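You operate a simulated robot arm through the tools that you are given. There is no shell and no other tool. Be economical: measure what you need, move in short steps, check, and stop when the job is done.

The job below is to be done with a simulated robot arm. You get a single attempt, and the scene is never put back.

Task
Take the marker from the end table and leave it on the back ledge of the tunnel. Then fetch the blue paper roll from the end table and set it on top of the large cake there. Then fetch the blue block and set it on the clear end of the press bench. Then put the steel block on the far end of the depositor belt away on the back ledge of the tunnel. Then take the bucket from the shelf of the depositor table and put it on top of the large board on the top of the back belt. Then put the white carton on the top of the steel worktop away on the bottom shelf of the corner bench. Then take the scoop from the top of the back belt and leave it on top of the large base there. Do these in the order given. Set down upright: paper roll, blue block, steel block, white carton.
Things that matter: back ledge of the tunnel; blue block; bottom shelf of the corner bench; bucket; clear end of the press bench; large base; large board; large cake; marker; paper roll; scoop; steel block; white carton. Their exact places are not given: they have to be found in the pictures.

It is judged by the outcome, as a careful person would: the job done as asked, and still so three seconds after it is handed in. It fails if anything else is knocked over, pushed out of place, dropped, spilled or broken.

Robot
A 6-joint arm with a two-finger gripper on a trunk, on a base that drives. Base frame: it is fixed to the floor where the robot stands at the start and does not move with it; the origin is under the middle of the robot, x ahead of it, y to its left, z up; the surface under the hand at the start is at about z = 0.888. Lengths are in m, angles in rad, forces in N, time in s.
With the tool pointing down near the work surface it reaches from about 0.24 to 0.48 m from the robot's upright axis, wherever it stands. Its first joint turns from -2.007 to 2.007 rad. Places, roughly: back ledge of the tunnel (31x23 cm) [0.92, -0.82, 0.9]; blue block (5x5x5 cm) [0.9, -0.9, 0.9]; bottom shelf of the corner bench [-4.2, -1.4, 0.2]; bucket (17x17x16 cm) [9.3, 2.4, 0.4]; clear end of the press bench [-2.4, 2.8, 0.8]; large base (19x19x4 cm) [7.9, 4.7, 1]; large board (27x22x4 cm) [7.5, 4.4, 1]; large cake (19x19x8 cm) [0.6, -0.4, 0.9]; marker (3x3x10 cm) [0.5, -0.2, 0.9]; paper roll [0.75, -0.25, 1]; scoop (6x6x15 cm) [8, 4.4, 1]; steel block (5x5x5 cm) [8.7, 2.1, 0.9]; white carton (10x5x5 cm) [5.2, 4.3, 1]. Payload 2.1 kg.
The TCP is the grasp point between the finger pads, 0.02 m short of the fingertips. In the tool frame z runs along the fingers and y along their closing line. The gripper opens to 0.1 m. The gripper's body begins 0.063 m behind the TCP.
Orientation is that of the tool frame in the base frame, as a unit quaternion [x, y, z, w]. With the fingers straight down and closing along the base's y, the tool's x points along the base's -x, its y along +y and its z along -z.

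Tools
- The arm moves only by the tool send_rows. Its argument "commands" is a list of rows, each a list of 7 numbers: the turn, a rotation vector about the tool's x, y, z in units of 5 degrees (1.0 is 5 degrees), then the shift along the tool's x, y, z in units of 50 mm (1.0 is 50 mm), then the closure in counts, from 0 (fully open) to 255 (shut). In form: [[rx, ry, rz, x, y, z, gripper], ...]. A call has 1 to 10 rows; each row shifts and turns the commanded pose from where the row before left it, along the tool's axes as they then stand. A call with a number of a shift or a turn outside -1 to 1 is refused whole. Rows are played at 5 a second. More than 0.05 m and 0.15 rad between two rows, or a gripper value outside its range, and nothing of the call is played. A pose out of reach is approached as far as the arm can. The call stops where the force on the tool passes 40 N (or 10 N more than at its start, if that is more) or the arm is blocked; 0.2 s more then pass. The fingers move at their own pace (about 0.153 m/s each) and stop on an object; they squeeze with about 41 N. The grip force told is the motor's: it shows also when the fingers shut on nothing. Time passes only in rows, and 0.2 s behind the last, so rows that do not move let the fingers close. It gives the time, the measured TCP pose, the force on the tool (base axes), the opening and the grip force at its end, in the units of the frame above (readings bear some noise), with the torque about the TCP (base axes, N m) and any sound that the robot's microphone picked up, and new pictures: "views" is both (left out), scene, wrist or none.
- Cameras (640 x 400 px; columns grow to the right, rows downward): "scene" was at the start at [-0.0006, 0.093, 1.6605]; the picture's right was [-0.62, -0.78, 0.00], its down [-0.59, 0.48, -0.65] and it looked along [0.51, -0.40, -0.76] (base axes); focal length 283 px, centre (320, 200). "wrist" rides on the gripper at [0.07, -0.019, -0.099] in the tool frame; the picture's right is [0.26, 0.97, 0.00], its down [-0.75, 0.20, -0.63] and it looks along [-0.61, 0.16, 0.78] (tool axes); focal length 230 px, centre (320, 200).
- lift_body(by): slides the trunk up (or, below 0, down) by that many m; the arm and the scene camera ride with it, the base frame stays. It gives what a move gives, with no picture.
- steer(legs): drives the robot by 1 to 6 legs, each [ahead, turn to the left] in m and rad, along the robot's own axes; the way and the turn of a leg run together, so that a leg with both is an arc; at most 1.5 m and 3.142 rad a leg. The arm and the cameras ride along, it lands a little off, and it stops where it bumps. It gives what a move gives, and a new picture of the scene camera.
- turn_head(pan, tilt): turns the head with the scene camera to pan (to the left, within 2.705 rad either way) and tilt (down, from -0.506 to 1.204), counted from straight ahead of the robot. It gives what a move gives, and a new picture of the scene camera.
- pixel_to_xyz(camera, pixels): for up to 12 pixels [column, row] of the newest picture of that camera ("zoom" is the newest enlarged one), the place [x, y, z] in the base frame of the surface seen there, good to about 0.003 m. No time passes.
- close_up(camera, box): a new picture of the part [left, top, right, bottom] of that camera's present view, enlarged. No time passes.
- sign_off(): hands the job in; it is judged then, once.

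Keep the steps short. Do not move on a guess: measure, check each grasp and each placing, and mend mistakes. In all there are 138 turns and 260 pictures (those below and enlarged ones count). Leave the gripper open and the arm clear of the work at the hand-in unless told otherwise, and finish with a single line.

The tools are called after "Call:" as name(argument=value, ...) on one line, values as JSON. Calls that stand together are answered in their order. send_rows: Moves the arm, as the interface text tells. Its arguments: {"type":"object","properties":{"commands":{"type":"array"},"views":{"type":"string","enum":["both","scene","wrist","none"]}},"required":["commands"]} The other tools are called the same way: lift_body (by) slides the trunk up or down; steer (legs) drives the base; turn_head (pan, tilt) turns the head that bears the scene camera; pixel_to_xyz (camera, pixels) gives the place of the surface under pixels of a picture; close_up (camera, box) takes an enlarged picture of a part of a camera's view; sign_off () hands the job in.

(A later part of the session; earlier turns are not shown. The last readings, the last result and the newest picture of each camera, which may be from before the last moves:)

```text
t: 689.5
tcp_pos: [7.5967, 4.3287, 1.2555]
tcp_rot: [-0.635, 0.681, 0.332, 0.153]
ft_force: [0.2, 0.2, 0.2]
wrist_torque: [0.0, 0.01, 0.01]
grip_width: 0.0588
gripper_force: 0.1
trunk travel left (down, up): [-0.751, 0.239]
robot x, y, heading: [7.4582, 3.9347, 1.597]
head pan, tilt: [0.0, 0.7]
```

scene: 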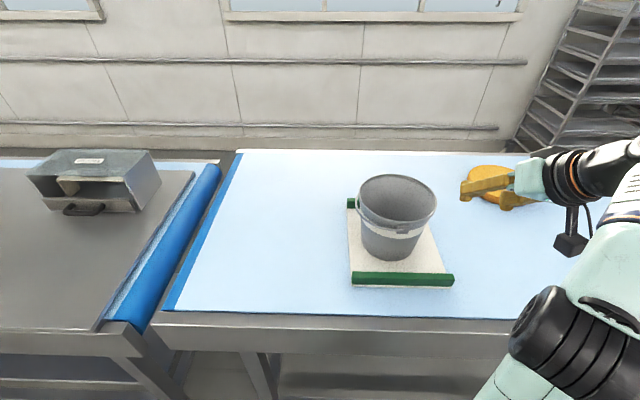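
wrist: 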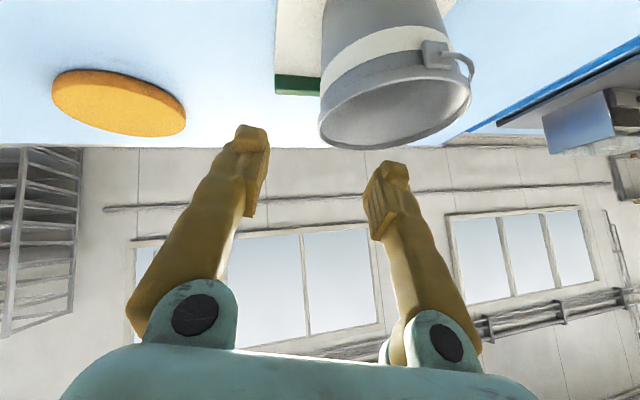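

The bucket stands on the board. Now the white carton: back off, return the tool to vertical, drive west along the aisle to x≈5.25, face the worktop and look.

Call:
steer(legs=[[-0.35, 0]])

Call:
send_rows(commands=[[0.76, 0, -0.653, 0, 0, 0, 60], [0.76, 0, -0.653, 0, 0, 0, 60], [0.76, 0, -0.653, 0, 0, 0, 60], [0, 1, 0, 0, 0.3, 0, 60], [0, 1, 0, 0, 0.4, 0, 60], [0, 1, 0, 0, 0.4, 0, 60], [0, 1, 0, 0, 0.4, 0, 60], [0, 1, 0, 0, 0.4, 0, 60], [0, 1, 0, 0, 0.4, 0, 60], [0, 1, 0, 0, 0.4, 0, 60]], views="none")

Call:
send_rows(commands=[[0, 1, 0, 0, 0, 0, 60], [0, 0, 0, 0, 0, 0, 60]], views="none")

Call:
lift_body(by=0.1)

Call:
steer(legs=[[0, 1.545], [1.5, 0], [0.7, 0], [0, -1.571]])

Call:
turn_head(pan=0.0, tilt=0.65)

```text
t: 691.8
tcp_pos: [7.6062, 3.9781, 1.2549]
tcp_rot: [-0.635, 0.681, 0.331, 0.151]
ft_force: [0.0, 0.5, 0.5]
wrist_torque: [0.0, 0.0, 0.0]
grip_width: 0.0589
gripper_force: 0.0
trunk travel left (down, up): [-0.751, 0.239]
robot x, y, heading: [7.4688, 3.5809, 1.6]
head pan, tilt: [0.0, 0.7]
```

scene: 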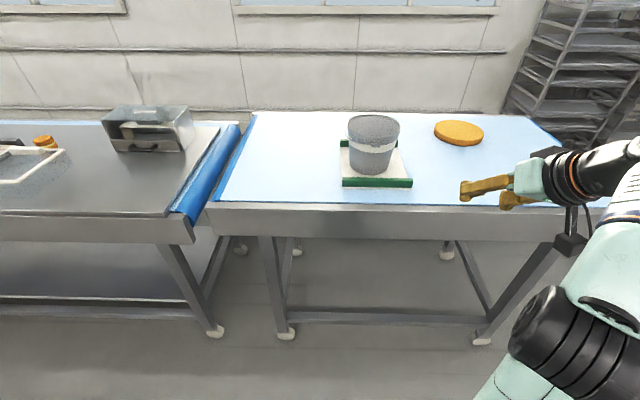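

```text
t: 694.0
tcp_pos: [7.4737, 3.9363, 1.2124]
tcp_rot: [0.716, -0.696, -0.034, -0.034]
ft_force: [0.5, -0.4, -0.3]
wrist_torque: [0.04, 0.01, 0.04]
grip_width: 0.0763
gripper_force: 0.1
out of reach, approached as far as the arm can: row 7, 8, 9, 10
trunk travel left (down, up): [-0.751, 0.239]
robot x, y, heading: [7.4687, 3.5788, 1.6]
head pan, tilt: [0.0, 0.7]
```

```text
t: 694.6
tcp_pos: [7.4735, 3.9264, 1.1979]
tcp_rot: [0.716, -0.698, -0.003, -0.003]
ft_force: [-0.9, 0.6, -1.0]
wrist_torque: [0.0, 0.0, -0.01]
grip_width: 0.0767
gripper_force: 0.1
out of reach, approached as far as the arm can: row 1
trunk travel left (down, up): [-0.751, 0.239]
robot x, y, heading: [7.4687, 3.5805, 1.598]
head pan, tilt: [0.0, 0.7]
```

```text
t: 695.9
tcp_pos: [7.4749, 3.9266, 1.2979]
tcp_rot: [0.717, -0.697, -0.003, -0.004]
ft_force: [-1.0, 0.8, 0.4]
wrist_torque: [0.03, 0.0, 0.0]
grip_width: 0.0765
gripper_force: 0.0
trunk travel left (down, up): [-0.851, 0.139]
robot x, y, heading: [7.4665, 3.5788, 1.596]
head pan, tilt: [0.0, 0.7]
```

```text
t: 714.5
tcp_pos: [5.2731, 3.9158, 1.2987]
tcp_rot: [-0.703, 0.712, 0.003, 0.004]
ft_force: [0.9, 0.4, -0.7]
wrist_torque: [-0.01, 0.01, 0.02]
grip_width: 0.0762
gripper_force: 0.0
trunk travel left (down, up): [-0.851, 0.139]
robot x, y, heading: [5.2519, 3.5667, 1.558]
head pan, tilt: [0.0, 0.7]
```

scene: 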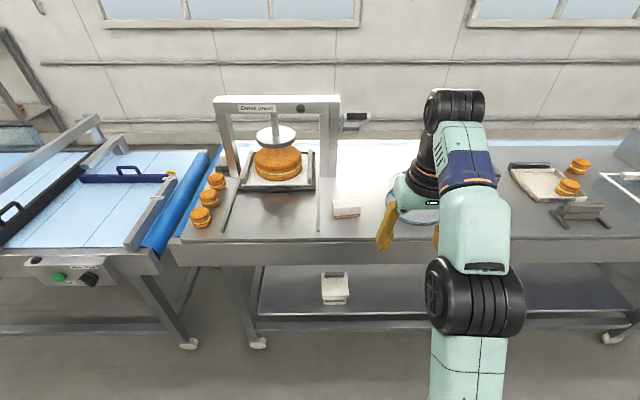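

```text
t: 715.1
tcp_pos: [5.2729, 3.9163, 1.2981]
tcp_rot: [-0.703, 0.711, 0.003, 0.004]
ft_force: [0.6, -0.2, 1.5]
wrist_torque: [-0.03, 0.02, -0.03]
grip_width: 0.0766
gripper_force: 0.0
trunk travel left (down, up): [-0.851, 0.139]
robot x, y, heading: [5.2526, 3.5716, 1.556]
head pan, tilt: [0.0, 0.649]
```

scene: 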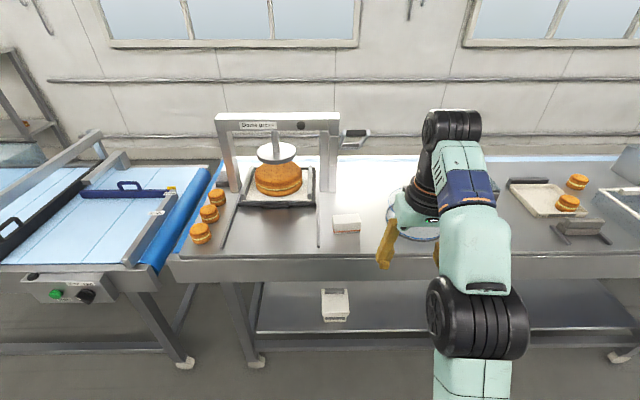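

The carton is at (346,222). Measure it and the surroundings, then drive 0.36 m closer.

Call:
pixel_to_xyz(camera="scene", pixels=[[346, 216], [335, 217], [358, 216], [334, 229], [360, 227], [347, 225], [347, 231], [330, 190], [330, 120], [370, 245], [350, 260], [400, 230]])

Call:
close_up(camera="scene", box=[290, 180, 450, 280])

Call:
steer(legs=[[0.35, 0]])

```text
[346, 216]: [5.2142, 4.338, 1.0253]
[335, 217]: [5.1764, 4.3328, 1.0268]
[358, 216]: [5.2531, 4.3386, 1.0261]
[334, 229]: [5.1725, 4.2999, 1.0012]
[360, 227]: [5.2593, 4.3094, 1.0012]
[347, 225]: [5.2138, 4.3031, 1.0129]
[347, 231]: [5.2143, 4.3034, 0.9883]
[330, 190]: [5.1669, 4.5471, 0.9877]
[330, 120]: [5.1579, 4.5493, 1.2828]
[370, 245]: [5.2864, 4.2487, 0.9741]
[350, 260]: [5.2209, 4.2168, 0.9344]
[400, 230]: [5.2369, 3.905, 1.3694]
```

```text
4.00 times, centred on (370, 230) of scene
```

zoom: 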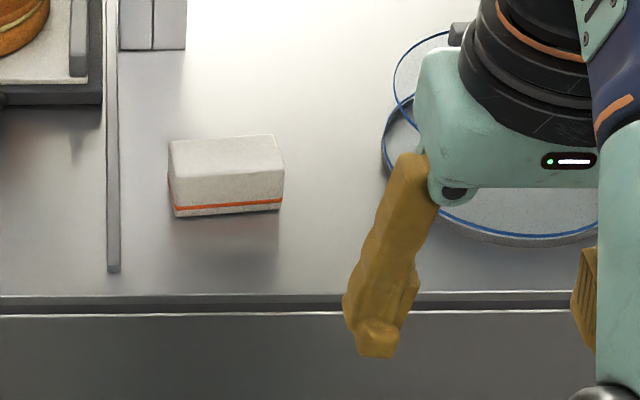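

```text
t: 717.4
tcp_pos: [5.2764, 4.2719, 1.2992]
tcp_rot: [-0.703, 0.711, 0.003, 0.005]
ft_force: [0.0, -0.1, -0.7]
wrist_torque: [0.01, -0.03, 0.02]
grip_width: 0.0763
gripper_force: 0.1
trunk travel left (down, up): [-0.851, 0.139]
robot x, y, heading: [5.2538, 3.9247, 1.564]
head pan, tilt: [0.0, 0.649]
```

scene: 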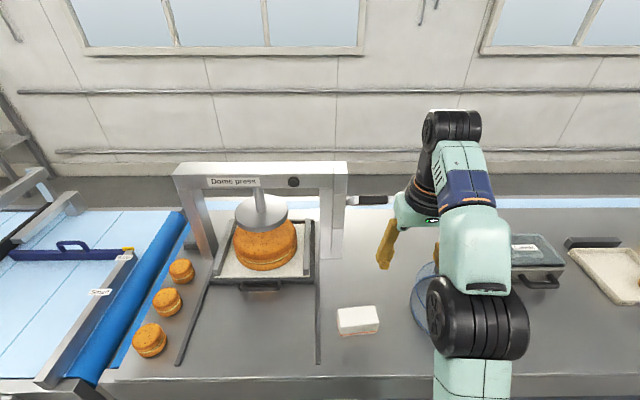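

Carton: centre (5.2155,4.325), 8.7 cm long, yawed ~6°, top z 1.026, table z 0.975. Since the bottom shelf needs a pitched tool, I'll grasp it by the ends with a 45° forward pitch. First yaw and pitch the tool above it, fully open.

Call:
send_rows(commands=[[0, 0, -0.65, 0, 0.55, 0, 0], [0, 0, -0.65, 0, 0.55, 0, 0], [0, -1, 0, 0, 0, 0.3, 0], [0, -1, 0, 0, 0, 0.3, 0], [0, -1, 0, 0, 0, 0.3, 0], [0, -1, 0, 0, 0, 0.3, 0], [0, -1, 0, 0, 0, 0.3, 0], [0, -1, 0, 0, 0, 0.3, 0], [0, -1, 0, 0, 0, 0.3, 0], [0, -1, 0, 0, 0, 0.3, 0]], views="none")

Call:
send_rows(commands=[[0, -1, 0, 0, 0, 0.3, 0], [0, 0, 0, 0, 0, 0, 0]])

Call:
close_up(camera="scene", box=[300, 250, 440, 370])

```text
t: 719.6
tcp_pos: [5.2178, 4.3072, 1.1857]
tcp_rot: [0.696, -0.628, -0.257, -0.234]
ft_force: [-0.5, -1.1, 0.5]
wrist_torque: [0.0, 0.03, 0.03]
grip_width: 0.1002
gripper_force: 0.1
trunk travel left (down, up): [-0.851, 0.139]
robot x, y, heading: [5.2547, 3.9252, 1.56]
head pan, tilt: [0.0, 0.649]
```

```text
t: 720.2
tcp_pos: [5.2163, 4.3162, 1.1757]
tcp_rot: [0.684, -0.618, -0.287, -0.261]
ft_force: [0.0, 0.0, -0.2]
wrist_torque: [-0.01, 0.02, -0.02]
grip_width: 0.0998
gripper_force: 0.1
trunk travel left (down, up): [-0.851, 0.139]
robot x, y, heading: [5.2565, 3.9252, 1.562]
head pan, tilt: [0.0, 0.649]
```

scene: 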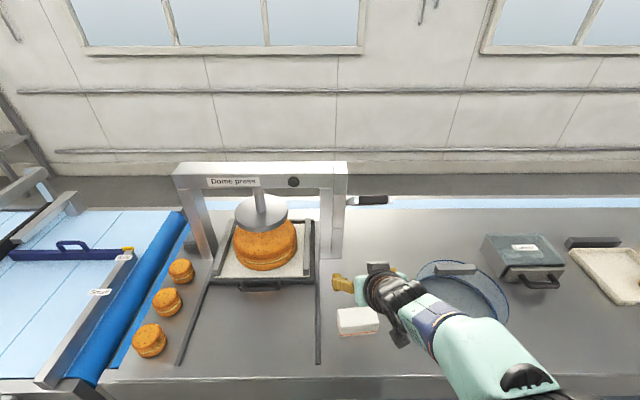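
wrist: 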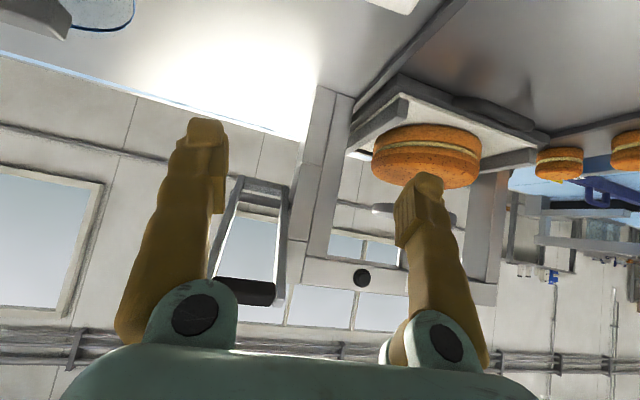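

```text
3.33 times, centred on (370, 310) of scene
```

zoom: 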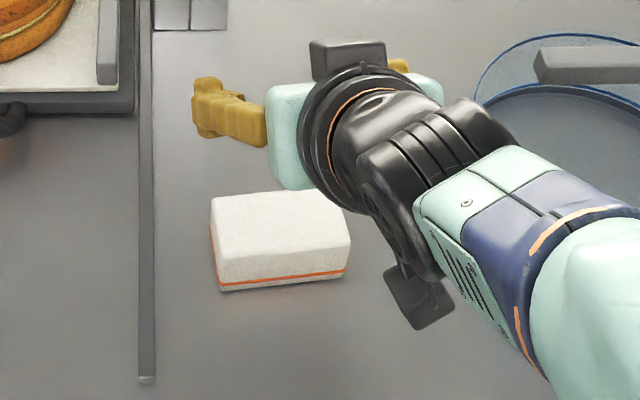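

Call:
pixel_to_xyz(camera="zoom", pixels=[[216, 202], [322, 194], [346, 238], [220, 252], [280, 222], [222, 285], [344, 270], [285, 275], [214, 240], [146, 230]])

```text
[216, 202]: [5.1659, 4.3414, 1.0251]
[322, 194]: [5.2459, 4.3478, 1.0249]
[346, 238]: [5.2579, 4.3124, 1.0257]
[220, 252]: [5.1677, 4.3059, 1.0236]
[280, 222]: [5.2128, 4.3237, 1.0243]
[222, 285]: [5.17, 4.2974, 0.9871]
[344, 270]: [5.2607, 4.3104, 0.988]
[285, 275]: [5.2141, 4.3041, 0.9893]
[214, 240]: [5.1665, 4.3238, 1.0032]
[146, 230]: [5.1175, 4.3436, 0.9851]
```

Centre refined to (5.2115,4.3265), yaw ≈0.135, length 9.3 cm — a tight fit in the 10 cm opening. Fine-align just above the carton and check.

Call:
send_rows(commands=[[-0.28, 0, -0.28, 0, 0, 0, 0], [0, 0, 0, 0.525, 0.025, 0.613, 0], [0, 0, 0, 0.525, 0.025, 0.613, 0], [0, 0, 0, 0.525, 0.025, 0.613, 0], [0, 0, 0, 0, 0, 0, 0], [0, 0, 0, 0, 0, 0, 0]], views="none")

Call:
close_up(camera="scene", box=[310, 270, 420, 350])

Call:
close_up(camera="wrist", box=[0, 0, 640, 400])

```text
t: 721.6
tcp_pos: [5.2125, 4.3269, 1.0559]
tcp_rot: [0.695, -0.606, -0.291, -0.256]
ft_force: [0.1, 0.6, 0.6]
wrist_torque: [-0.01, -0.02, 0.0]
grip_width: 0.0999
gripper_force: 0.1
trunk travel left (down, up): [-0.851, 0.139]
robot x, y, heading: [5.2591, 3.9251, 1.561]
head pan, tilt: [0.0, 0.649]
```

```text
5.00 times, centred on (365, 310) of scene
```

zoom: 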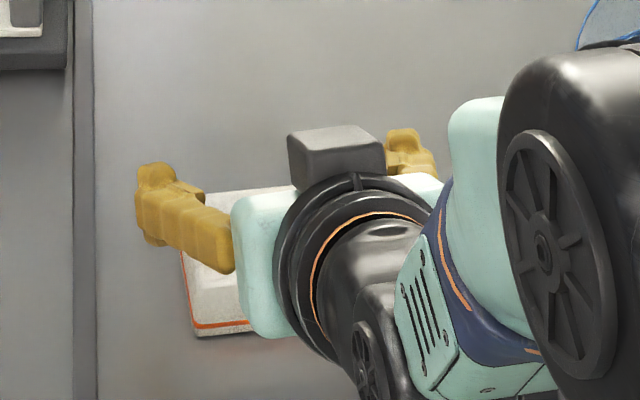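

```text
1.00 times, centred on (320, 200) of wrist (not enlarged: the box is as wide or as high as the picture)
```

zoom: 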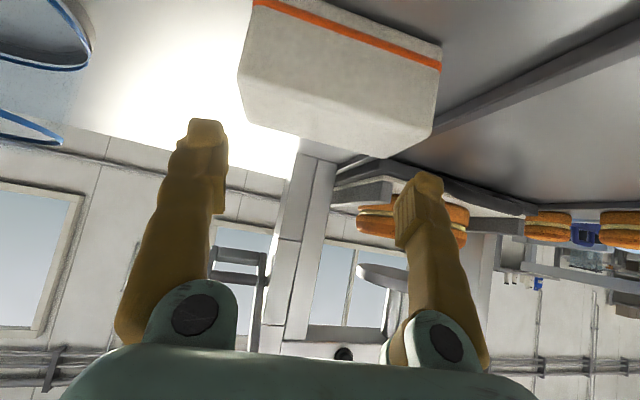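

Alignment is within ~1 mm (TCP 5.2125 vs 5.2115). Lower to z≈1.005, close, lift 5 cm and check.

Call:
send_rows(commands=[[0, 0, 0, 0.146, 0.004, 0.143, 0], [0, 0, 0, 0.146, 0.004, 0.143, 0], [0, 0, 0, 0.146, 0.004, 0.143, 0], [0, 0, 0, 0.146, 0.004, 0.143, 0], [0, 0, 0, 0.146, 0.004, 0.143, 0], [0, 0, 0, 0, 0, 0, 0], [0, 0, 0, 0, 0, 0, 255], [0, 0, 0, 0, 0, 0, 255], [0, 0, 0, 0, 0, 0, 255]], views="none")

Call:
send_rows(commands=[[0, 0, 0, -0.3, 0, -0.3, 255], [0, 0, 0, -0.5, 0, -0.5, 255], [0, 0, 0, -0.5, 0, -0.5, 255], [0, 0, 0, -0.5, 0, -0.5, 255], [0, 0, 0, 0, 0, 0, 255]])

```text
t: 722.6
tcp_pos: [5.212, 4.3294, 1.0274]
tcp_rot: [0.691, -0.601, -0.302, -0.265]
ft_force: [4.0, -7.3, 20.8]
wrist_torque: [-0.25, -0.07, 0.03]
grip_width: 0.1
gripper_force: 0.2
trunk travel left (down, up): [-0.851, 0.139]
robot x, y, heading: [5.2578, 3.9274, 1.564]
head pan, tilt: [0.0, 0.649]
stopped in row 4: the force on the tool passed its limit at 50 N (the readings are from after the stop); the commanded pose is now the measured one
```

```text
t: 723.8
tcp_pos: [5.2108, 4.3287, 1.1512]
tcp_rot: [0.692, -0.602, -0.3, -0.262]
ft_force: [-0.5, 0.2, -1.4]
wrist_torque: [0.01, -0.02, 0.01]
grip_width: 0.0993
gripper_force: 40.8
trunk travel left (down, up): [-0.851, 0.139]
robot x, y, heading: [5.2541, 3.9249, 1.559]
head pan, tilt: [0.0, 0.649]
```

scene: 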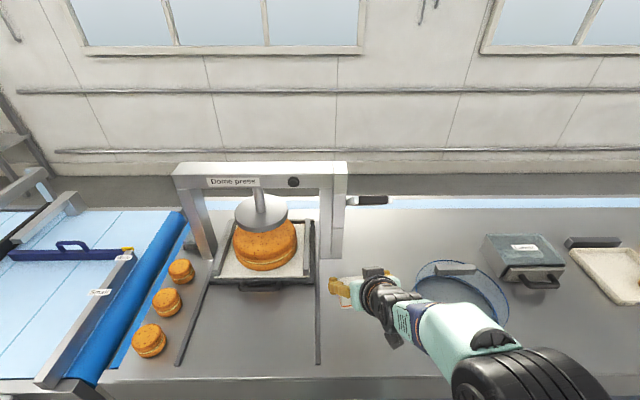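
wrist: 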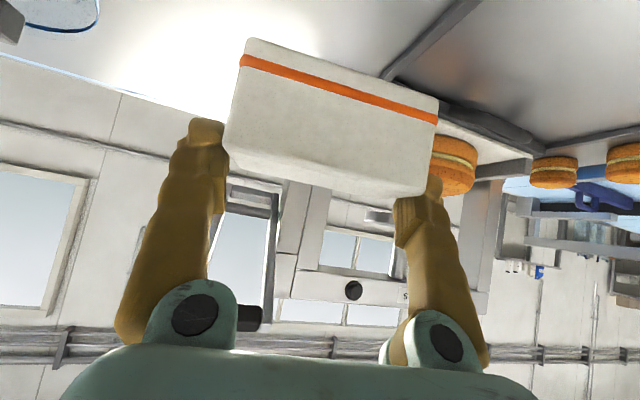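

The carton is held firmly between its ends (99 mm) by the fingertips. Now drive back out, along the aisle, past the stairs and down to about (-1.15,-1.2), then face the corner bench.

Call:
steer(legs=[[-0.35, 0], [0, 1.58], [1.5, 0], [1.5, 0], [1.5, 0], [0.3, 0]])

Call:
steer(legs=[[0, 0.773], [1.5, 0], [0.78, 0]])

```text
t: 752.5
tcp_pos: [0.0558, 3.7246, 1.1516]
tcp_rot: [0.916, 0.049, -0.398, 0.019]
ft_force: [0.1, -0.4, -1.5]
wrist_torque: [-0.02, -0.01, -0.01]
grip_width: 0.094
gripper_force: 41.1
trunk travel left (down, up): [-0.851, 0.139]
robot x, y, heading: [0.4538, 3.7575, 3.101]
head pan, tilt: [0.0, 0.649]
```

scene: 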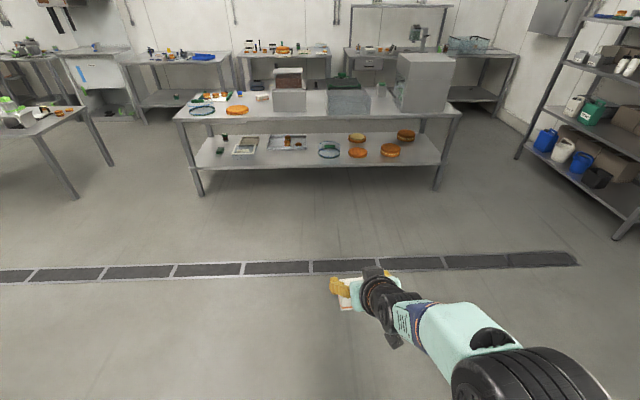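

```text
t: 765.8
tcp_pos: [-1.5425, 1.9479, 1.1509]
tcp_rot: [0.83, 0.389, -0.361, 0.168]
ft_force: [0.0, 0.0, -2.0]
wrist_torque: [-0.01, -0.01, -0.01]
grip_width: 0.0932
gripper_force: 41.1
trunk travel left (down, up): [-0.851, 0.139]
robot x, y, heading: [-1.2752, 2.2519, -2.417]
head pan, tilt: [0.0, 0.649]
```

scene: 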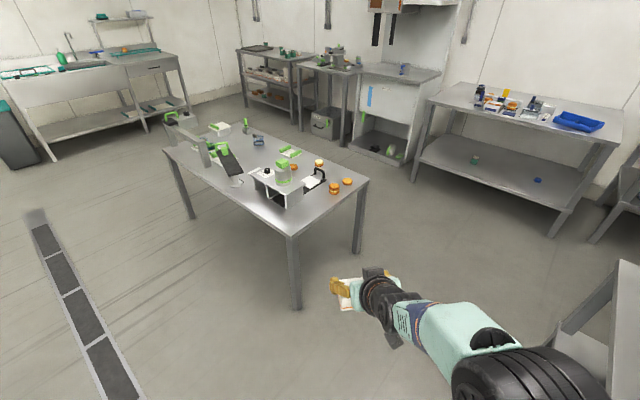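

Corner bench is visible at (270,80). Measure it from here, then continue down x≈-1.25 to y≈-1.2 and face it.

Call:
pixel_to_xyz(camera="scene", pixels=[[295, 305], [246, 105], [300, 128], [270, 100], [275, 82], [265, 55], [285, 113], [262, 104], [180, 218], [315, 65]])

Call:
steer(legs=[[0, 0.86], [1.5, 0], [1.5, 0], [0.45, 0], [0, -1.571], [0.8, 0]])

Call:
turn_head(pan=0.0, tilt=0.45)

Call:
close_up(camera="scene", box=[160, 80, 480, 280])

```text
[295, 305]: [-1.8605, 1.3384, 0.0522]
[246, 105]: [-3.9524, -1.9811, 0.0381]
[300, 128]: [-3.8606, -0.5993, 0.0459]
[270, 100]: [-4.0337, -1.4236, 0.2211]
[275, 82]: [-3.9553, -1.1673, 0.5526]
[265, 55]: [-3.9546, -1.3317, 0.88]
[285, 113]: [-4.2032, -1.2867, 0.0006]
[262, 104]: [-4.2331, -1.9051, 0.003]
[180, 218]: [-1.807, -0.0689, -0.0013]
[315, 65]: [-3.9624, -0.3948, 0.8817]
```

```text
t: 792.5
tcp_pos: [-2.4093, -1.2439, 1.1517]
tcp_rot: [0.915, 0.07, -0.397, 0.028]
ft_force: [0.1, -0.1, -2.8]
wrist_torque: [-0.01, 0.03, -0.02]
grip_width: 0.093
gripper_force: 41.2
trunk travel left (down, up): [-0.851, 0.139]
robot x, y, heading: [-2.0091, -1.1892, -3.138]
head pan, tilt: [0.0, 0.649]
```

scene: 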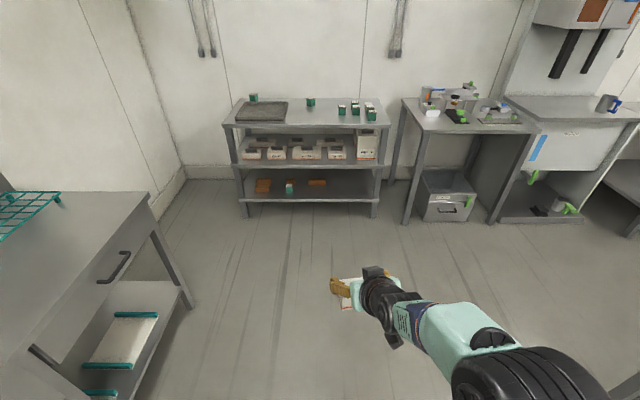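

```text
t: 793.2
tcp_pos: [-2.4104, -1.2438, 1.1504]
tcp_rot: [0.915, 0.07, -0.396, 0.029]
ft_force: [-0.6, 0.2, -2.2]
wrist_torque: [0.03, 0.01, -0.02]
grip_width: 0.0932
gripper_force: 41.0
trunk travel left (down, up): [-0.851, 0.139]
robot x, y, heading: [-2.0099, -1.1923, -3.135]
head pan, tilt: [0.0, 0.45]
```

scene: 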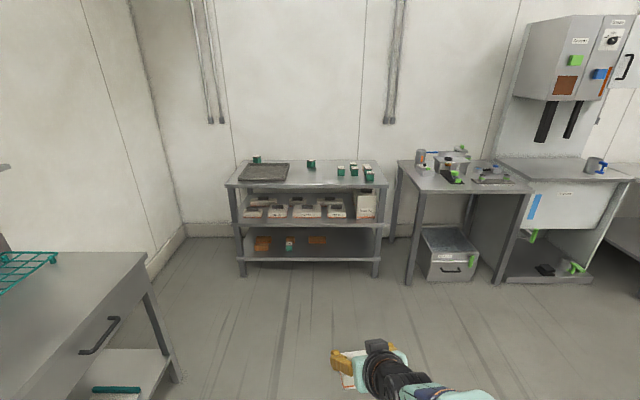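

```text
2.00 times, centred on (320, 180) of scene
```

zoom: 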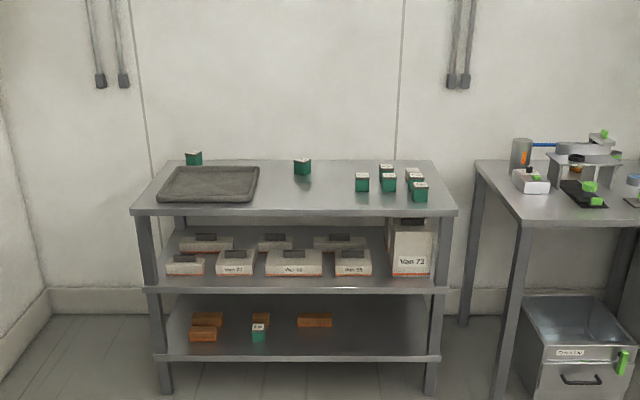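

Bottom shelf z≈0.22 (next shelf at 0.55), front edge x≈-3.95; the right part of the bottom shelf (y≈-1.0) is free. Lower the trunk so the carton rides ~3 cm above the shelf height and drive up to it.

Call:
lift_body(by=-0.4)

Call:
lift_body(by=-0.4)

Call:
steer(legs=[[0, -0.118], [1.25, 0]])

Call:
turn_head(pan=0.0, tilt=0.5)

Call:
close_up(camera="wrist", box=[0, 0, 640, 400])

```text
t: 797.0
tcp_pos: [-2.4101, -1.2444, 0.7512]
tcp_rot: [0.915, 0.071, -0.397, 0.029]
ft_force: [0.7, 0.8, -1.9]
wrist_torque: [0.01, 0.03, 0.0]
grip_width: 0.093
gripper_force: 41.4
trunk travel left (down, up): [-0.451, 0.539]
robot x, y, heading: [-2.0082, -1.1901, -3.139]
head pan, tilt: [0.0, 0.45]
```

```text
t: 800.8
tcp_pos: [-2.41, -1.2423, 0.3512]
tcp_rot: [0.915, 0.071, -0.396, 0.03]
ft_force: [0.6, -0.7, -1.9]
wrist_torque: [-0.01, -0.03, -0.02]
grip_width: 0.0928
gripper_force: 40.9
trunk travel left (down, up): [-0.051, 0.939]
robot x, y, heading: [-2.008, -1.1917, -3.143]
head pan, tilt: [0.0, 0.45]
```

```text
t: 807.7
tcp_pos: [-3.6532, -1.0456, 0.3518]
tcp_rot: [0.917, 0.012, -0.398, 0.004]
ft_force: [0.2, 0.4, -1.6]
wrist_torque: [0.01, -0.03, 0.0]
grip_width: 0.0931
gripper_force: 41.1
trunk travel left (down, up): [-0.051, 0.939]
robot x, y, heading: [-3.2459, -1.0452, 3.02]
head pan, tilt: [0.0, 0.45]
```

scene: 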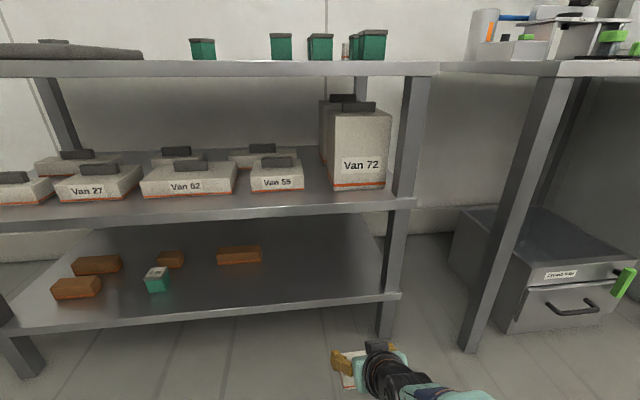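

```text
t: 808.3
tcp_pos: [-3.6533, -1.0455, 0.3499]
tcp_rot: [0.918, 0.012, -0.397, 0.004]
ft_force: [-0.1, 0.7, -1.6]
wrist_torque: [0.03, 0.02, 0.02]
grip_width: 0.0926
gripper_force: 41.1
trunk travel left (down, up): [-0.051, 0.939]
robot x, y, heading: [-3.2462, -1.0459, 3.021]
head pan, tilt: [0.0, 0.499]
```

scene: 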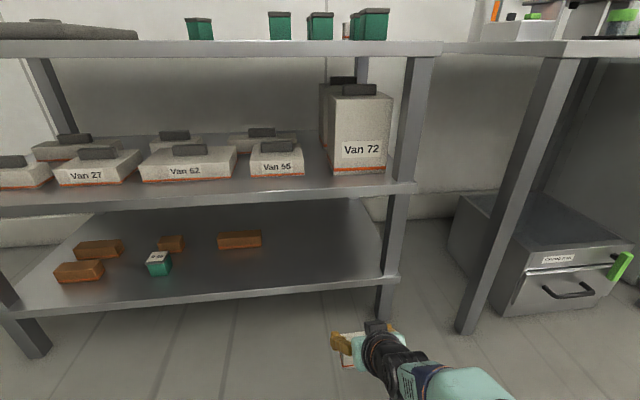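

```text
1.00 times, centred on (320, 200) of wrist (not enlarged: the box is as wide or as high as the picture)
```

zoom: 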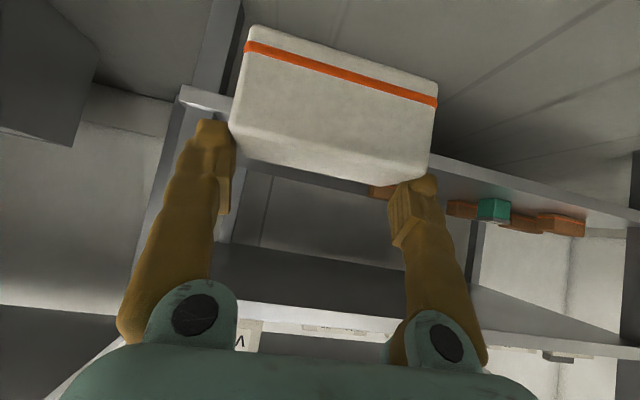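

Shift slightly left (away from the right leg), drive ahead 0.40 m so the carton is over the shelf, lower a bit and look.

Call:
send_rows(commands=[[0, 0, 0, 0, 0.6, 0, 255], [0, 0, 0, 0, 0, 0, 255]], views="none")

Call:
steer(legs=[[0.4, 0]])

Call:
lift_body(by=-0.045)

Call:
turn_head(pan=-0.05, tilt=0.75)

Call:
close_up(camera="wrist", box=[0, 0, 640, 400])

```text
t: 808.9
tcp_pos: [-3.6535, -1.0754, 0.3494]
tcp_rot: [0.917, 0.011, -0.398, 0.002]
ft_force: [-0.7, 0.5, -2.7]
wrist_torque: [-0.01, 0.02, 0.0]
grip_width: 0.0929
gripper_force: 40.5
trunk travel left (down, up): [-0.051, 0.939]
robot x, y, heading: [-3.253, -1.0457, 3.014]
head pan, tilt: [0.0, 0.499]
```

```text
t: 811.5
tcp_pos: [-4.0534, -1.0278, 0.3496]
tcp_rot: [0.917, 0.014, -0.398, 0.004]
ft_force: [0.2, 0.0, -2.2]
wrist_torque: [-0.01, -0.02, -0.02]
grip_width: 0.093
gripper_force: 41.2
trunk travel left (down, up): [-0.051, 0.939]
robot x, y, heading: [-3.6499, -0.9974, 3.025]
head pan, tilt: [0.0, 0.499]
```

scene: 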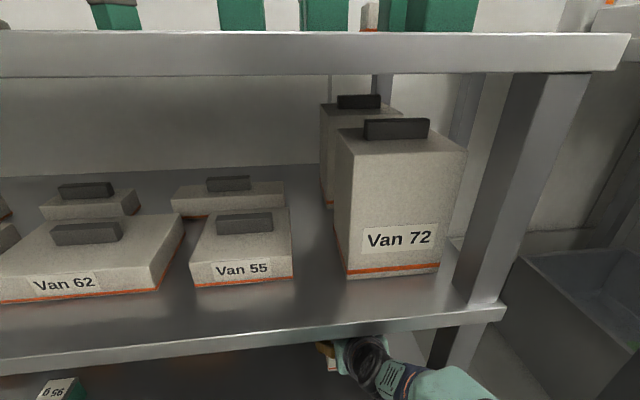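

```text
t: 812.3
tcp_pos: [-4.0535, -1.0267, 0.3048]
tcp_rot: [0.917, 0.014, -0.398, 0.004]
ft_force: [0.5, 0.2, -1.5]
wrist_torque: [0.02, -0.05, 0.0]
grip_width: 0.0926
gripper_force: 41.1
trunk travel left (down, up): [-0.006, 0.984]
robot x, y, heading: [-3.6481, -0.9961, 3.024]
head pan, tilt: [0.0, 0.499]
```

```text
t: 813.1
tcp_pos: [-4.0532, -1.028, 0.3055]
tcp_rot: [0.917, 0.013, -0.398, 0.004]
ft_force: [0.1, -0.1, -1.8]
wrist_torque: [0.0, 0.02, -0.06]
grip_width: 0.0929
gripper_force: 40.9
trunk travel left (down, up): [-0.006, 0.984]
robot x, y, heading: [-3.65, -0.9955, 3.02]
head pan, tilt: [-0.051, 0.75]
```

scene: 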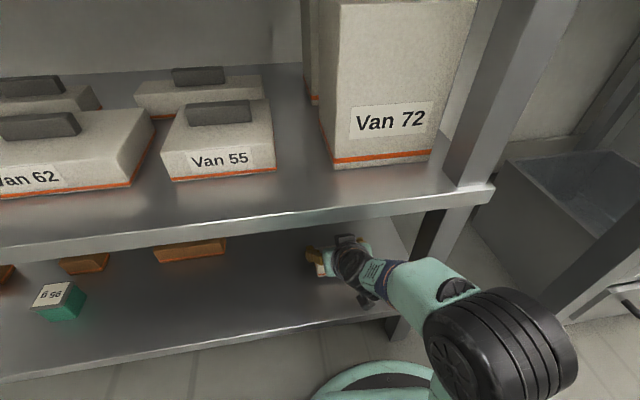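

```text
1.00 times, centred on (320, 200) of wrist (not enlarged: the box is as wide or as high as the picture)
```

zoom: 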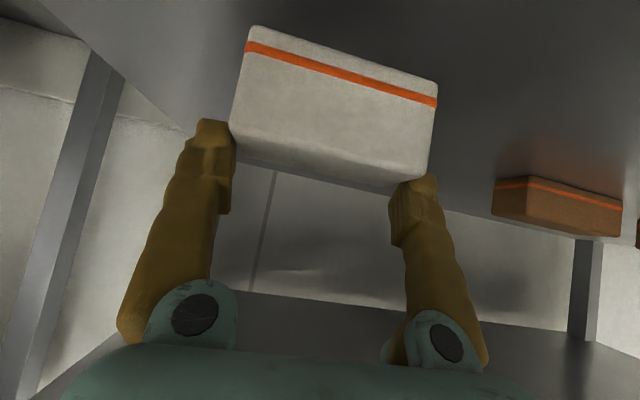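

The carton is over the free shelf area. Lower gently to contact (expected TCP z≈0.27), release, withdraw, back off and check.

Call:
send_rows(commands=[[0, 0, 0, 0.16, 0, 0.15, 255], [0, 0, 0, 0.16, 0, 0.15, 255], [0, 0, 0, 0.058, 0, 0.054, 255], [0, 0, 0, 0.058, 0, 0.054, 255], [0, 0, 0, 0.058, 0, 0.054, 255], [0, 0, 0, 0.044, 0, 0.041, 255], [0, 0, 0, 0, 0, 0, 255]], views="scene")

```text
t: 814.1
tcp_pos: [-4.0556, -1.027, 0.2807]
tcp_rot: [0.913, 0.012, -0.408, 0.003]
ft_force: [5.4, -0.2, 24.1]
wrist_torque: [-0.16, -0.83, 0.09]
grip_width: 0.093
gripper_force: 40.7
trunk travel left (down, up): [-0.006, 0.984]
robot x, y, heading: [-3.6485, -0.9933, 3.02]
head pan, tilt: [-0.051, 0.75]
stopped in row 5: the force on the tool passed its limit at 44 N (the readings are from after the stop); the commanded pose is now the measured one
```

scene: 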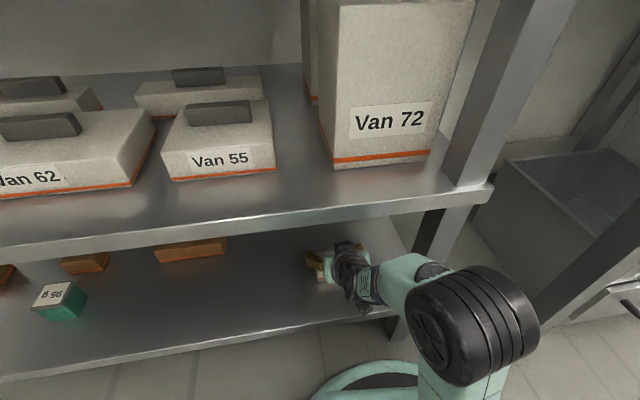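

Contact. Ease up 2 mm, open fully, withdraw along the tool axis, back off and look.

Call:
send_rows(commands=[[0, 0, 0, -0.03, 0, -0.028, 255], [0, 0, 0, 0, 0, 0, 0], [0, 0, 0, 0, 0, 0, 0], [0, 0, 0, 0, 0, -0.15, 0], [0, 0, 0, 0, 0, -0.3, 0], [0, 0, 0, 0, 0, -0.35, 0]], views="wrist")

Call:
steer(legs=[[-0.5, 0]])

Call:
close_up(camera="scene", box=[200, 60, 440, 210])

```text
t: 815.5
tcp_pos: [-4.0252, -1.0272, 0.3072]
tcp_rot: [0.915, 0.012, -0.403, 0.004]
ft_force: [0.7, -1.0, 0.0]
wrist_torque: [-0.01, 0.0, -0.01]
grip_width: 0.1
gripper_force: 0.0
trunk travel left (down, up): [-0.006, 0.984]
robot x, y, heading: [-3.6505, -0.9988, 3.025]
head pan, tilt: [-0.051, 0.75]
```

wrist: 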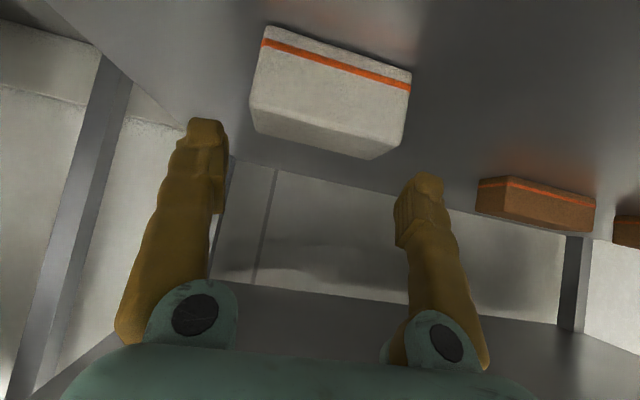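

```text
t: 818.5
tcp_pos: [-3.5231, -1.086, 0.3075]
tcp_rot: [0.915, 0.006, -0.404, 0.002]
ft_force: [0.5, -0.1, 0.4]
wrist_torque: [-0.03, 0.01, -0.02]
grip_width: 0.1
gripper_force: 0.0
trunk travel left (down, up): [-0.006, 0.984]
robot x, y, heading: [-3.1454, -1.0564, 3.014]
head pan, tilt: [-0.051, 0.75]
```

scene: 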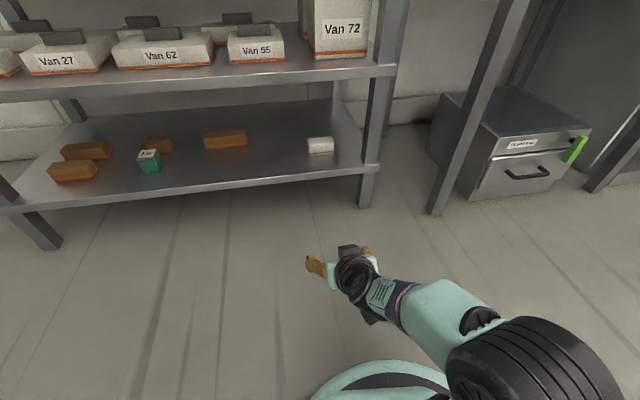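

```text
2.67 times, centred on (320, 135) of scene
```

zoom: 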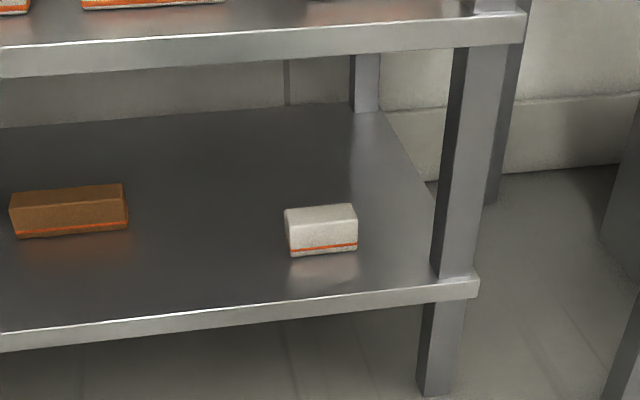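

The carton stands upright on the bottom shelf. Now the scoop: add pitch to the tool (the base is far in on the belt, so a near-horizontal tool is needed), raise the trunk and drive back to the start of the north aisle.

Call:
send_rows(commands=[[0, -1, 0, 0, 0, 0.5, 100], [0, -1, 0, 0, 0, 0.5, 100], [0, -1, 0, 0, 0, 0.5, 100], [0, -1, 0, 0, 0, 0.5, 100], [0, 0, 0, 0, 0, 0, 100]], views="none")

Call:
lift_body(by=0.4)

Call:
lift_body(by=0.4)

Call:
lift_body(by=0.065)

Call:
steer(legs=[[-1.5, 0], [-0.4, 0], [0, -1.443], [1.5, 0], [1.5, 0], [0.45, 0]])

Call:
steer(legs=[[0, -0.8], [1.5, 0], [0.8, 0], [0, -0.77], [1.5, 0], [0.6, 0]])

```text
t: 819.7
tcp_pos: [-3.6098, -1.088, 0.2504]
tcp_rot: [0.831, 0.007, -0.557, 0.003]
ft_force: [0.4, -0.3, 0.3]
wrist_torque: [0.01, -0.04, 0.0]
grip_width: 0.0609
gripper_force: 0.1
out of reach, approached as far as the arm can: row 1
trunk travel left (down, up): [-0.006, 0.984]
robot x, y, heading: [-3.1469, -1.0594, 3.009]
head pan, tilt: [-0.051, 0.75]
```

```text
t: 823.5
tcp_pos: [-3.6095, -1.0886, 0.6519]
tcp_rot: [0.831, 0.006, -0.556, 0.003]
ft_force: [0.4, 0.1, 0.0]
wrist_torque: [0.03, -0.02, 0.0]
grip_width: 0.0609
gripper_force: 0.0
trunk travel left (down, up): [-0.406, 0.584]
robot x, y, heading: [-3.1457, -1.0582, 3.009]
head pan, tilt: [-0.051, 0.75]
```

```text
t: 827.4
tcp_pos: [-3.6092, -1.089, 1.0511]
tcp_rot: [0.831, 0.007, -0.556, 0.003]
ft_force: [-0.9, -0.8, 0.2]
wrist_torque: [0.01, -0.01, -0.03]
grip_width: 0.0607
gripper_force: 0.1
trunk travel left (down, up): [-0.806, 0.184]
robot x, y, heading: [-3.1451, -1.059, 3.012]
head pan, tilt: [-0.051, 0.75]
```

```text
t: 828.4
tcp_pos: [-3.6093, -1.089, 1.1172]
tcp_rot: [0.831, 0.006, -0.556, 0.003]
ft_force: [-0.3, -0.4, -0.4]
wrist_torque: [-0.01, -0.01, 0.0]
grip_width: 0.061
gripper_force: 0.1
trunk travel left (down, up): [-0.871, 0.119]
robot x, y, heading: [-3.147, -1.059, 3.012]
head pan, tilt: [-0.051, 0.75]
```

```text
t: 857.8
tcp_pos: [-1.5272, 2.6164, 1.1175]
tcp_rot: [0.645, -0.525, -0.43, -0.352]
ft_force: [0.9, -0.2, 0.7]
wrist_torque: [0.0, 0.02, 0.04]
grip_width: 0.0611
gripper_force: 0.1
trunk travel left (down, up): [-0.871, 0.119]
robot x, y, heading: [-1.4125, 2.1631, 1.635]
head pan, tilt: [-0.051, 0.75]
```

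scene: 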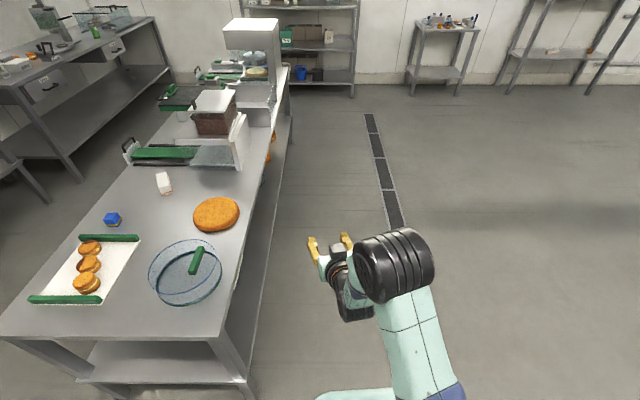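

```text
t: 883.4
tcp_pos: [2.6849, 4.2715, 1.1167]
tcp_rot: [-0.11, 0.824, 0.072, 0.551]
ft_force: [0.1, 0.2, 0.0]
wrist_torque: [0.0, -0.01, -0.02]
grip_width: 0.0605
gripper_force: 0.1
trunk travel left (down, up): [-0.871, 0.119]
robot x, y, heading: [2.2413, 4.125, 0.114]
head pan, tilt: [-0.051, 0.75]
```

scene: 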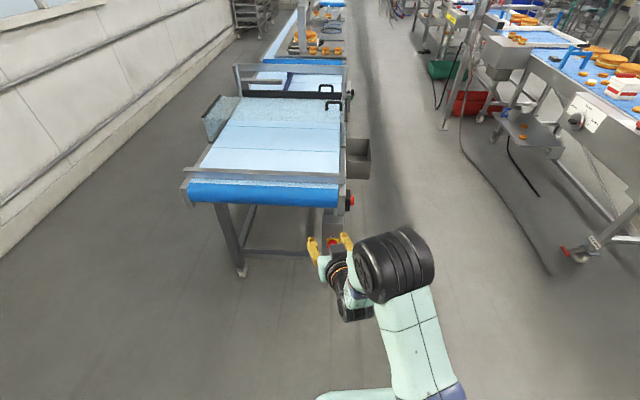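

I'm slightly left of the aisle centre. Re-centre to y≈3.58, drive east to x≈7.97, face the back belt and look.

Call:
steer(legs=[[0, -0.904], [0.767, 0], [0, 0.79], [1.5, 0], [1.5, 0], [1.5, 0]])

Call:
steer(legs=[[0.7, 0], [0, 1.571]])

Call:
turn_head(pan=0.0, tilt=0.7)

Call:
close_up(camera="scene", box=[220, 80, 460, 230])

```text
t: 912.9
tcp_pos: [7.7108, 3.5587, 1.1161]
tcp_rot: [-0.038, 0.83, 0.024, 0.555]
ft_force: [-0.4, 0.0, 0.2]
wrist_torque: [-0.01, 0.0, 0.0]
grip_width: 0.061
gripper_force: 0.0
trunk travel left (down, up): [-0.871, 0.119]
robot x, y, heading: [7.2495, 3.4901, -0.053]
head pan, tilt: [-0.051, 0.75]
```

scene: 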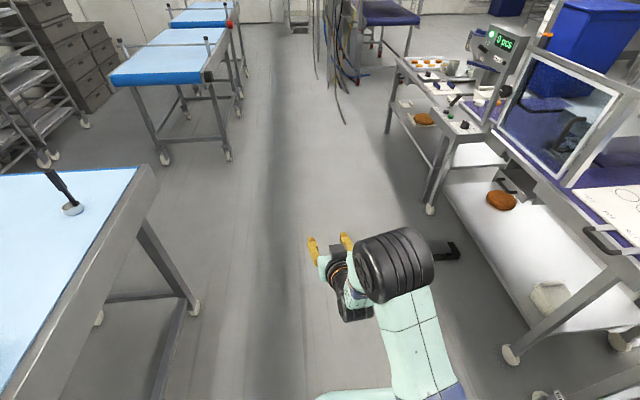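

```text
t: 920.7
tcp_pos: [7.8455, 3.9109, 1.1174]
tcp_rot: [0.63, -0.542, -0.421, -0.363]
ft_force: [0.7, -1.0, 0.2]
wrist_torque: [0.0, 0.01, 0.01]
grip_width: 0.0608
gripper_force: 0.0
trunk travel left (down, up): [-0.871, 0.119]
robot x, y, heading: [7.9372, 3.4565, 1.574]
head pan, tilt: [-0.051, 0.75]
```

scene: 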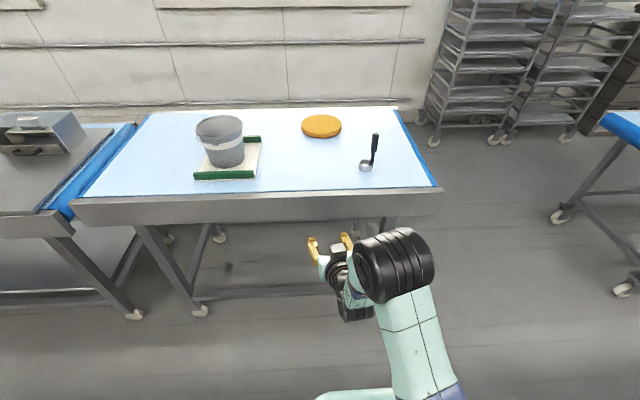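

```text
t: 921.3
tcp_pos: [7.8469, 3.9092, 1.1171]
tcp_rot: [0.631, -0.542, -0.421, -0.363]
ft_force: [-0.5, 0.2, 0.7]
wrist_torque: [0.03, 0.02, -0.01]
grip_width: 0.0607
gripper_force: 0.1
trunk travel left (down, up): [-0.871, 0.119]
robot x, y, heading: [7.9382, 3.4551, 1.573]
head pan, tilt: [0.0, 0.7]
```

scene: 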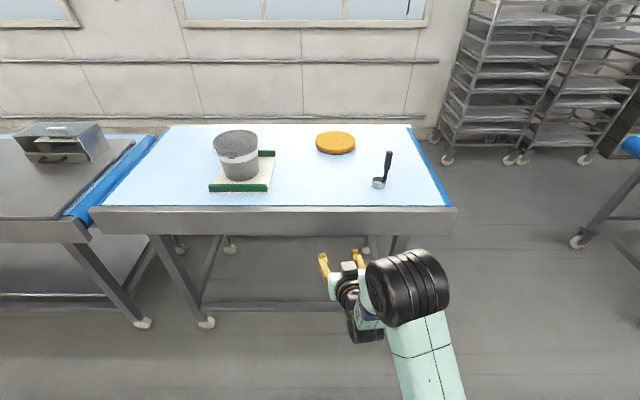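

```text
2.67 times, centred on (340, 155) of scene
```

zoom: 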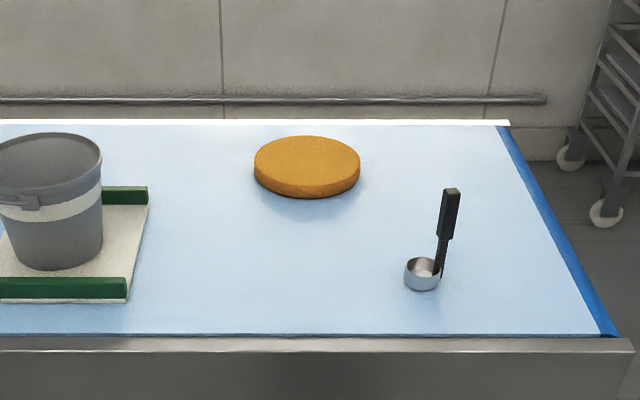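

Measure the scoop handle and base, drive 0.32 m closer and shift right to line up in front of the scoop handle (x≈8.04).

Call:
pixel_to_xyz(camera="zoom", pixels=[[452, 193], [449, 212], [446, 232], [442, 250], [422, 288], [422, 262], [406, 275], [438, 278], [307, 165], [305, 194], [257, 170], [358, 175]])

Call:
steer(legs=[[0.32, 0]])

Call:
send_rows(commands=[[0, 0, 0, 0, -0.95, 0, 100], [0, 0, 0, 0, -0.95, 0, 100], [0, 0, 0, 0, -0.95, 0, 100], [0, 0, 0, 0, -0.95, 0, 100], [0, 0, 0, 0, 0, 0, 100]])

```text
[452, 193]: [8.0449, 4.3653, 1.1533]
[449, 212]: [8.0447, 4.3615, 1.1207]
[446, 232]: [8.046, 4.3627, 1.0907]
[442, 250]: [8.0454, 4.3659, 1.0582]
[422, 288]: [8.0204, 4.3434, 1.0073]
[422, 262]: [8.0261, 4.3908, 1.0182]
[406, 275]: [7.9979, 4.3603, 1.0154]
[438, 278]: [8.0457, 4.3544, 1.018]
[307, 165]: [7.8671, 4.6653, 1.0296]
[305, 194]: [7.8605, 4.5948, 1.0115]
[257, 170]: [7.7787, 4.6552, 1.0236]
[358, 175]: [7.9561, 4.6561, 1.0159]
```

```text
t: 923.5
tcp_pos: [7.8488, 4.2378, 1.1176]
tcp_rot: [0.628, -0.543, -0.421, -0.366]
ft_force: [0.5, 0.6, -1.2]
wrist_torque: [-0.01, 0.03, 0.0]
grip_width: 0.0607
gripper_force: 0.1
trunk travel left (down, up): [-0.871, 0.119]
robot x, y, heading: [7.9374, 3.7805, 1.566]
head pan, tilt: [0.0, 0.7]
```

scene: 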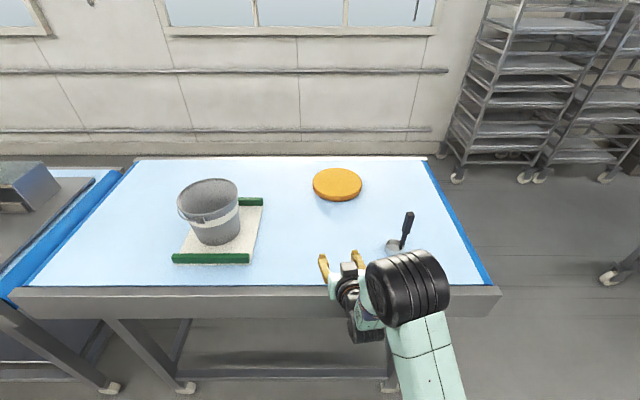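

```text
t: 924.7
tcp_pos: [8.0389, 4.2668, 1.1157]
tcp_rot: [0.628, -0.544, -0.419, -0.366]
ft_force: [-0.2, 0.5, -0.3]
wrist_torque: [0.01, 0.02, 0.03]
grip_width: 0.0605
gripper_force: 0.1
trunk travel left (down, up): [-0.871, 0.119]
robot x, y, heading: [7.9369, 3.7833, 1.564]
head pan, tilt: [0.0, 0.7]
```

scene: 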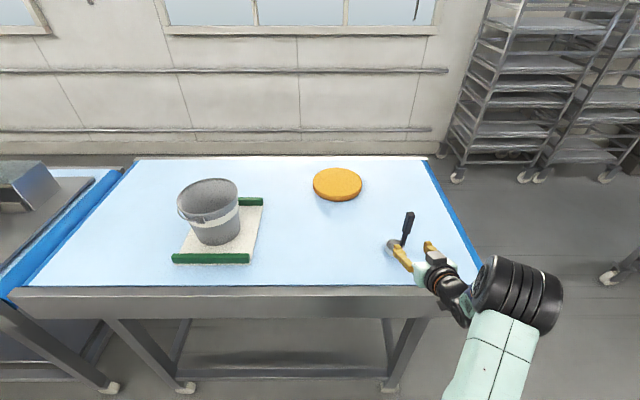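
wrist: 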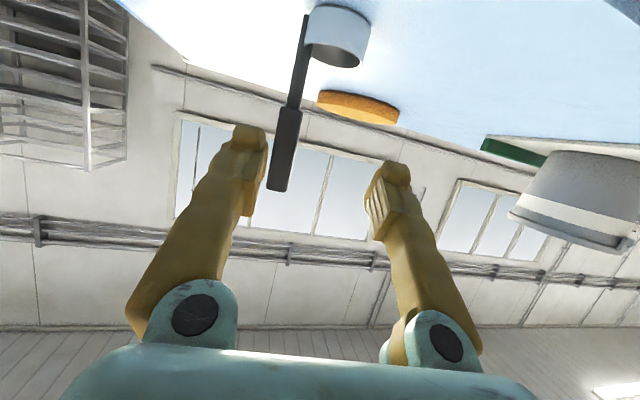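

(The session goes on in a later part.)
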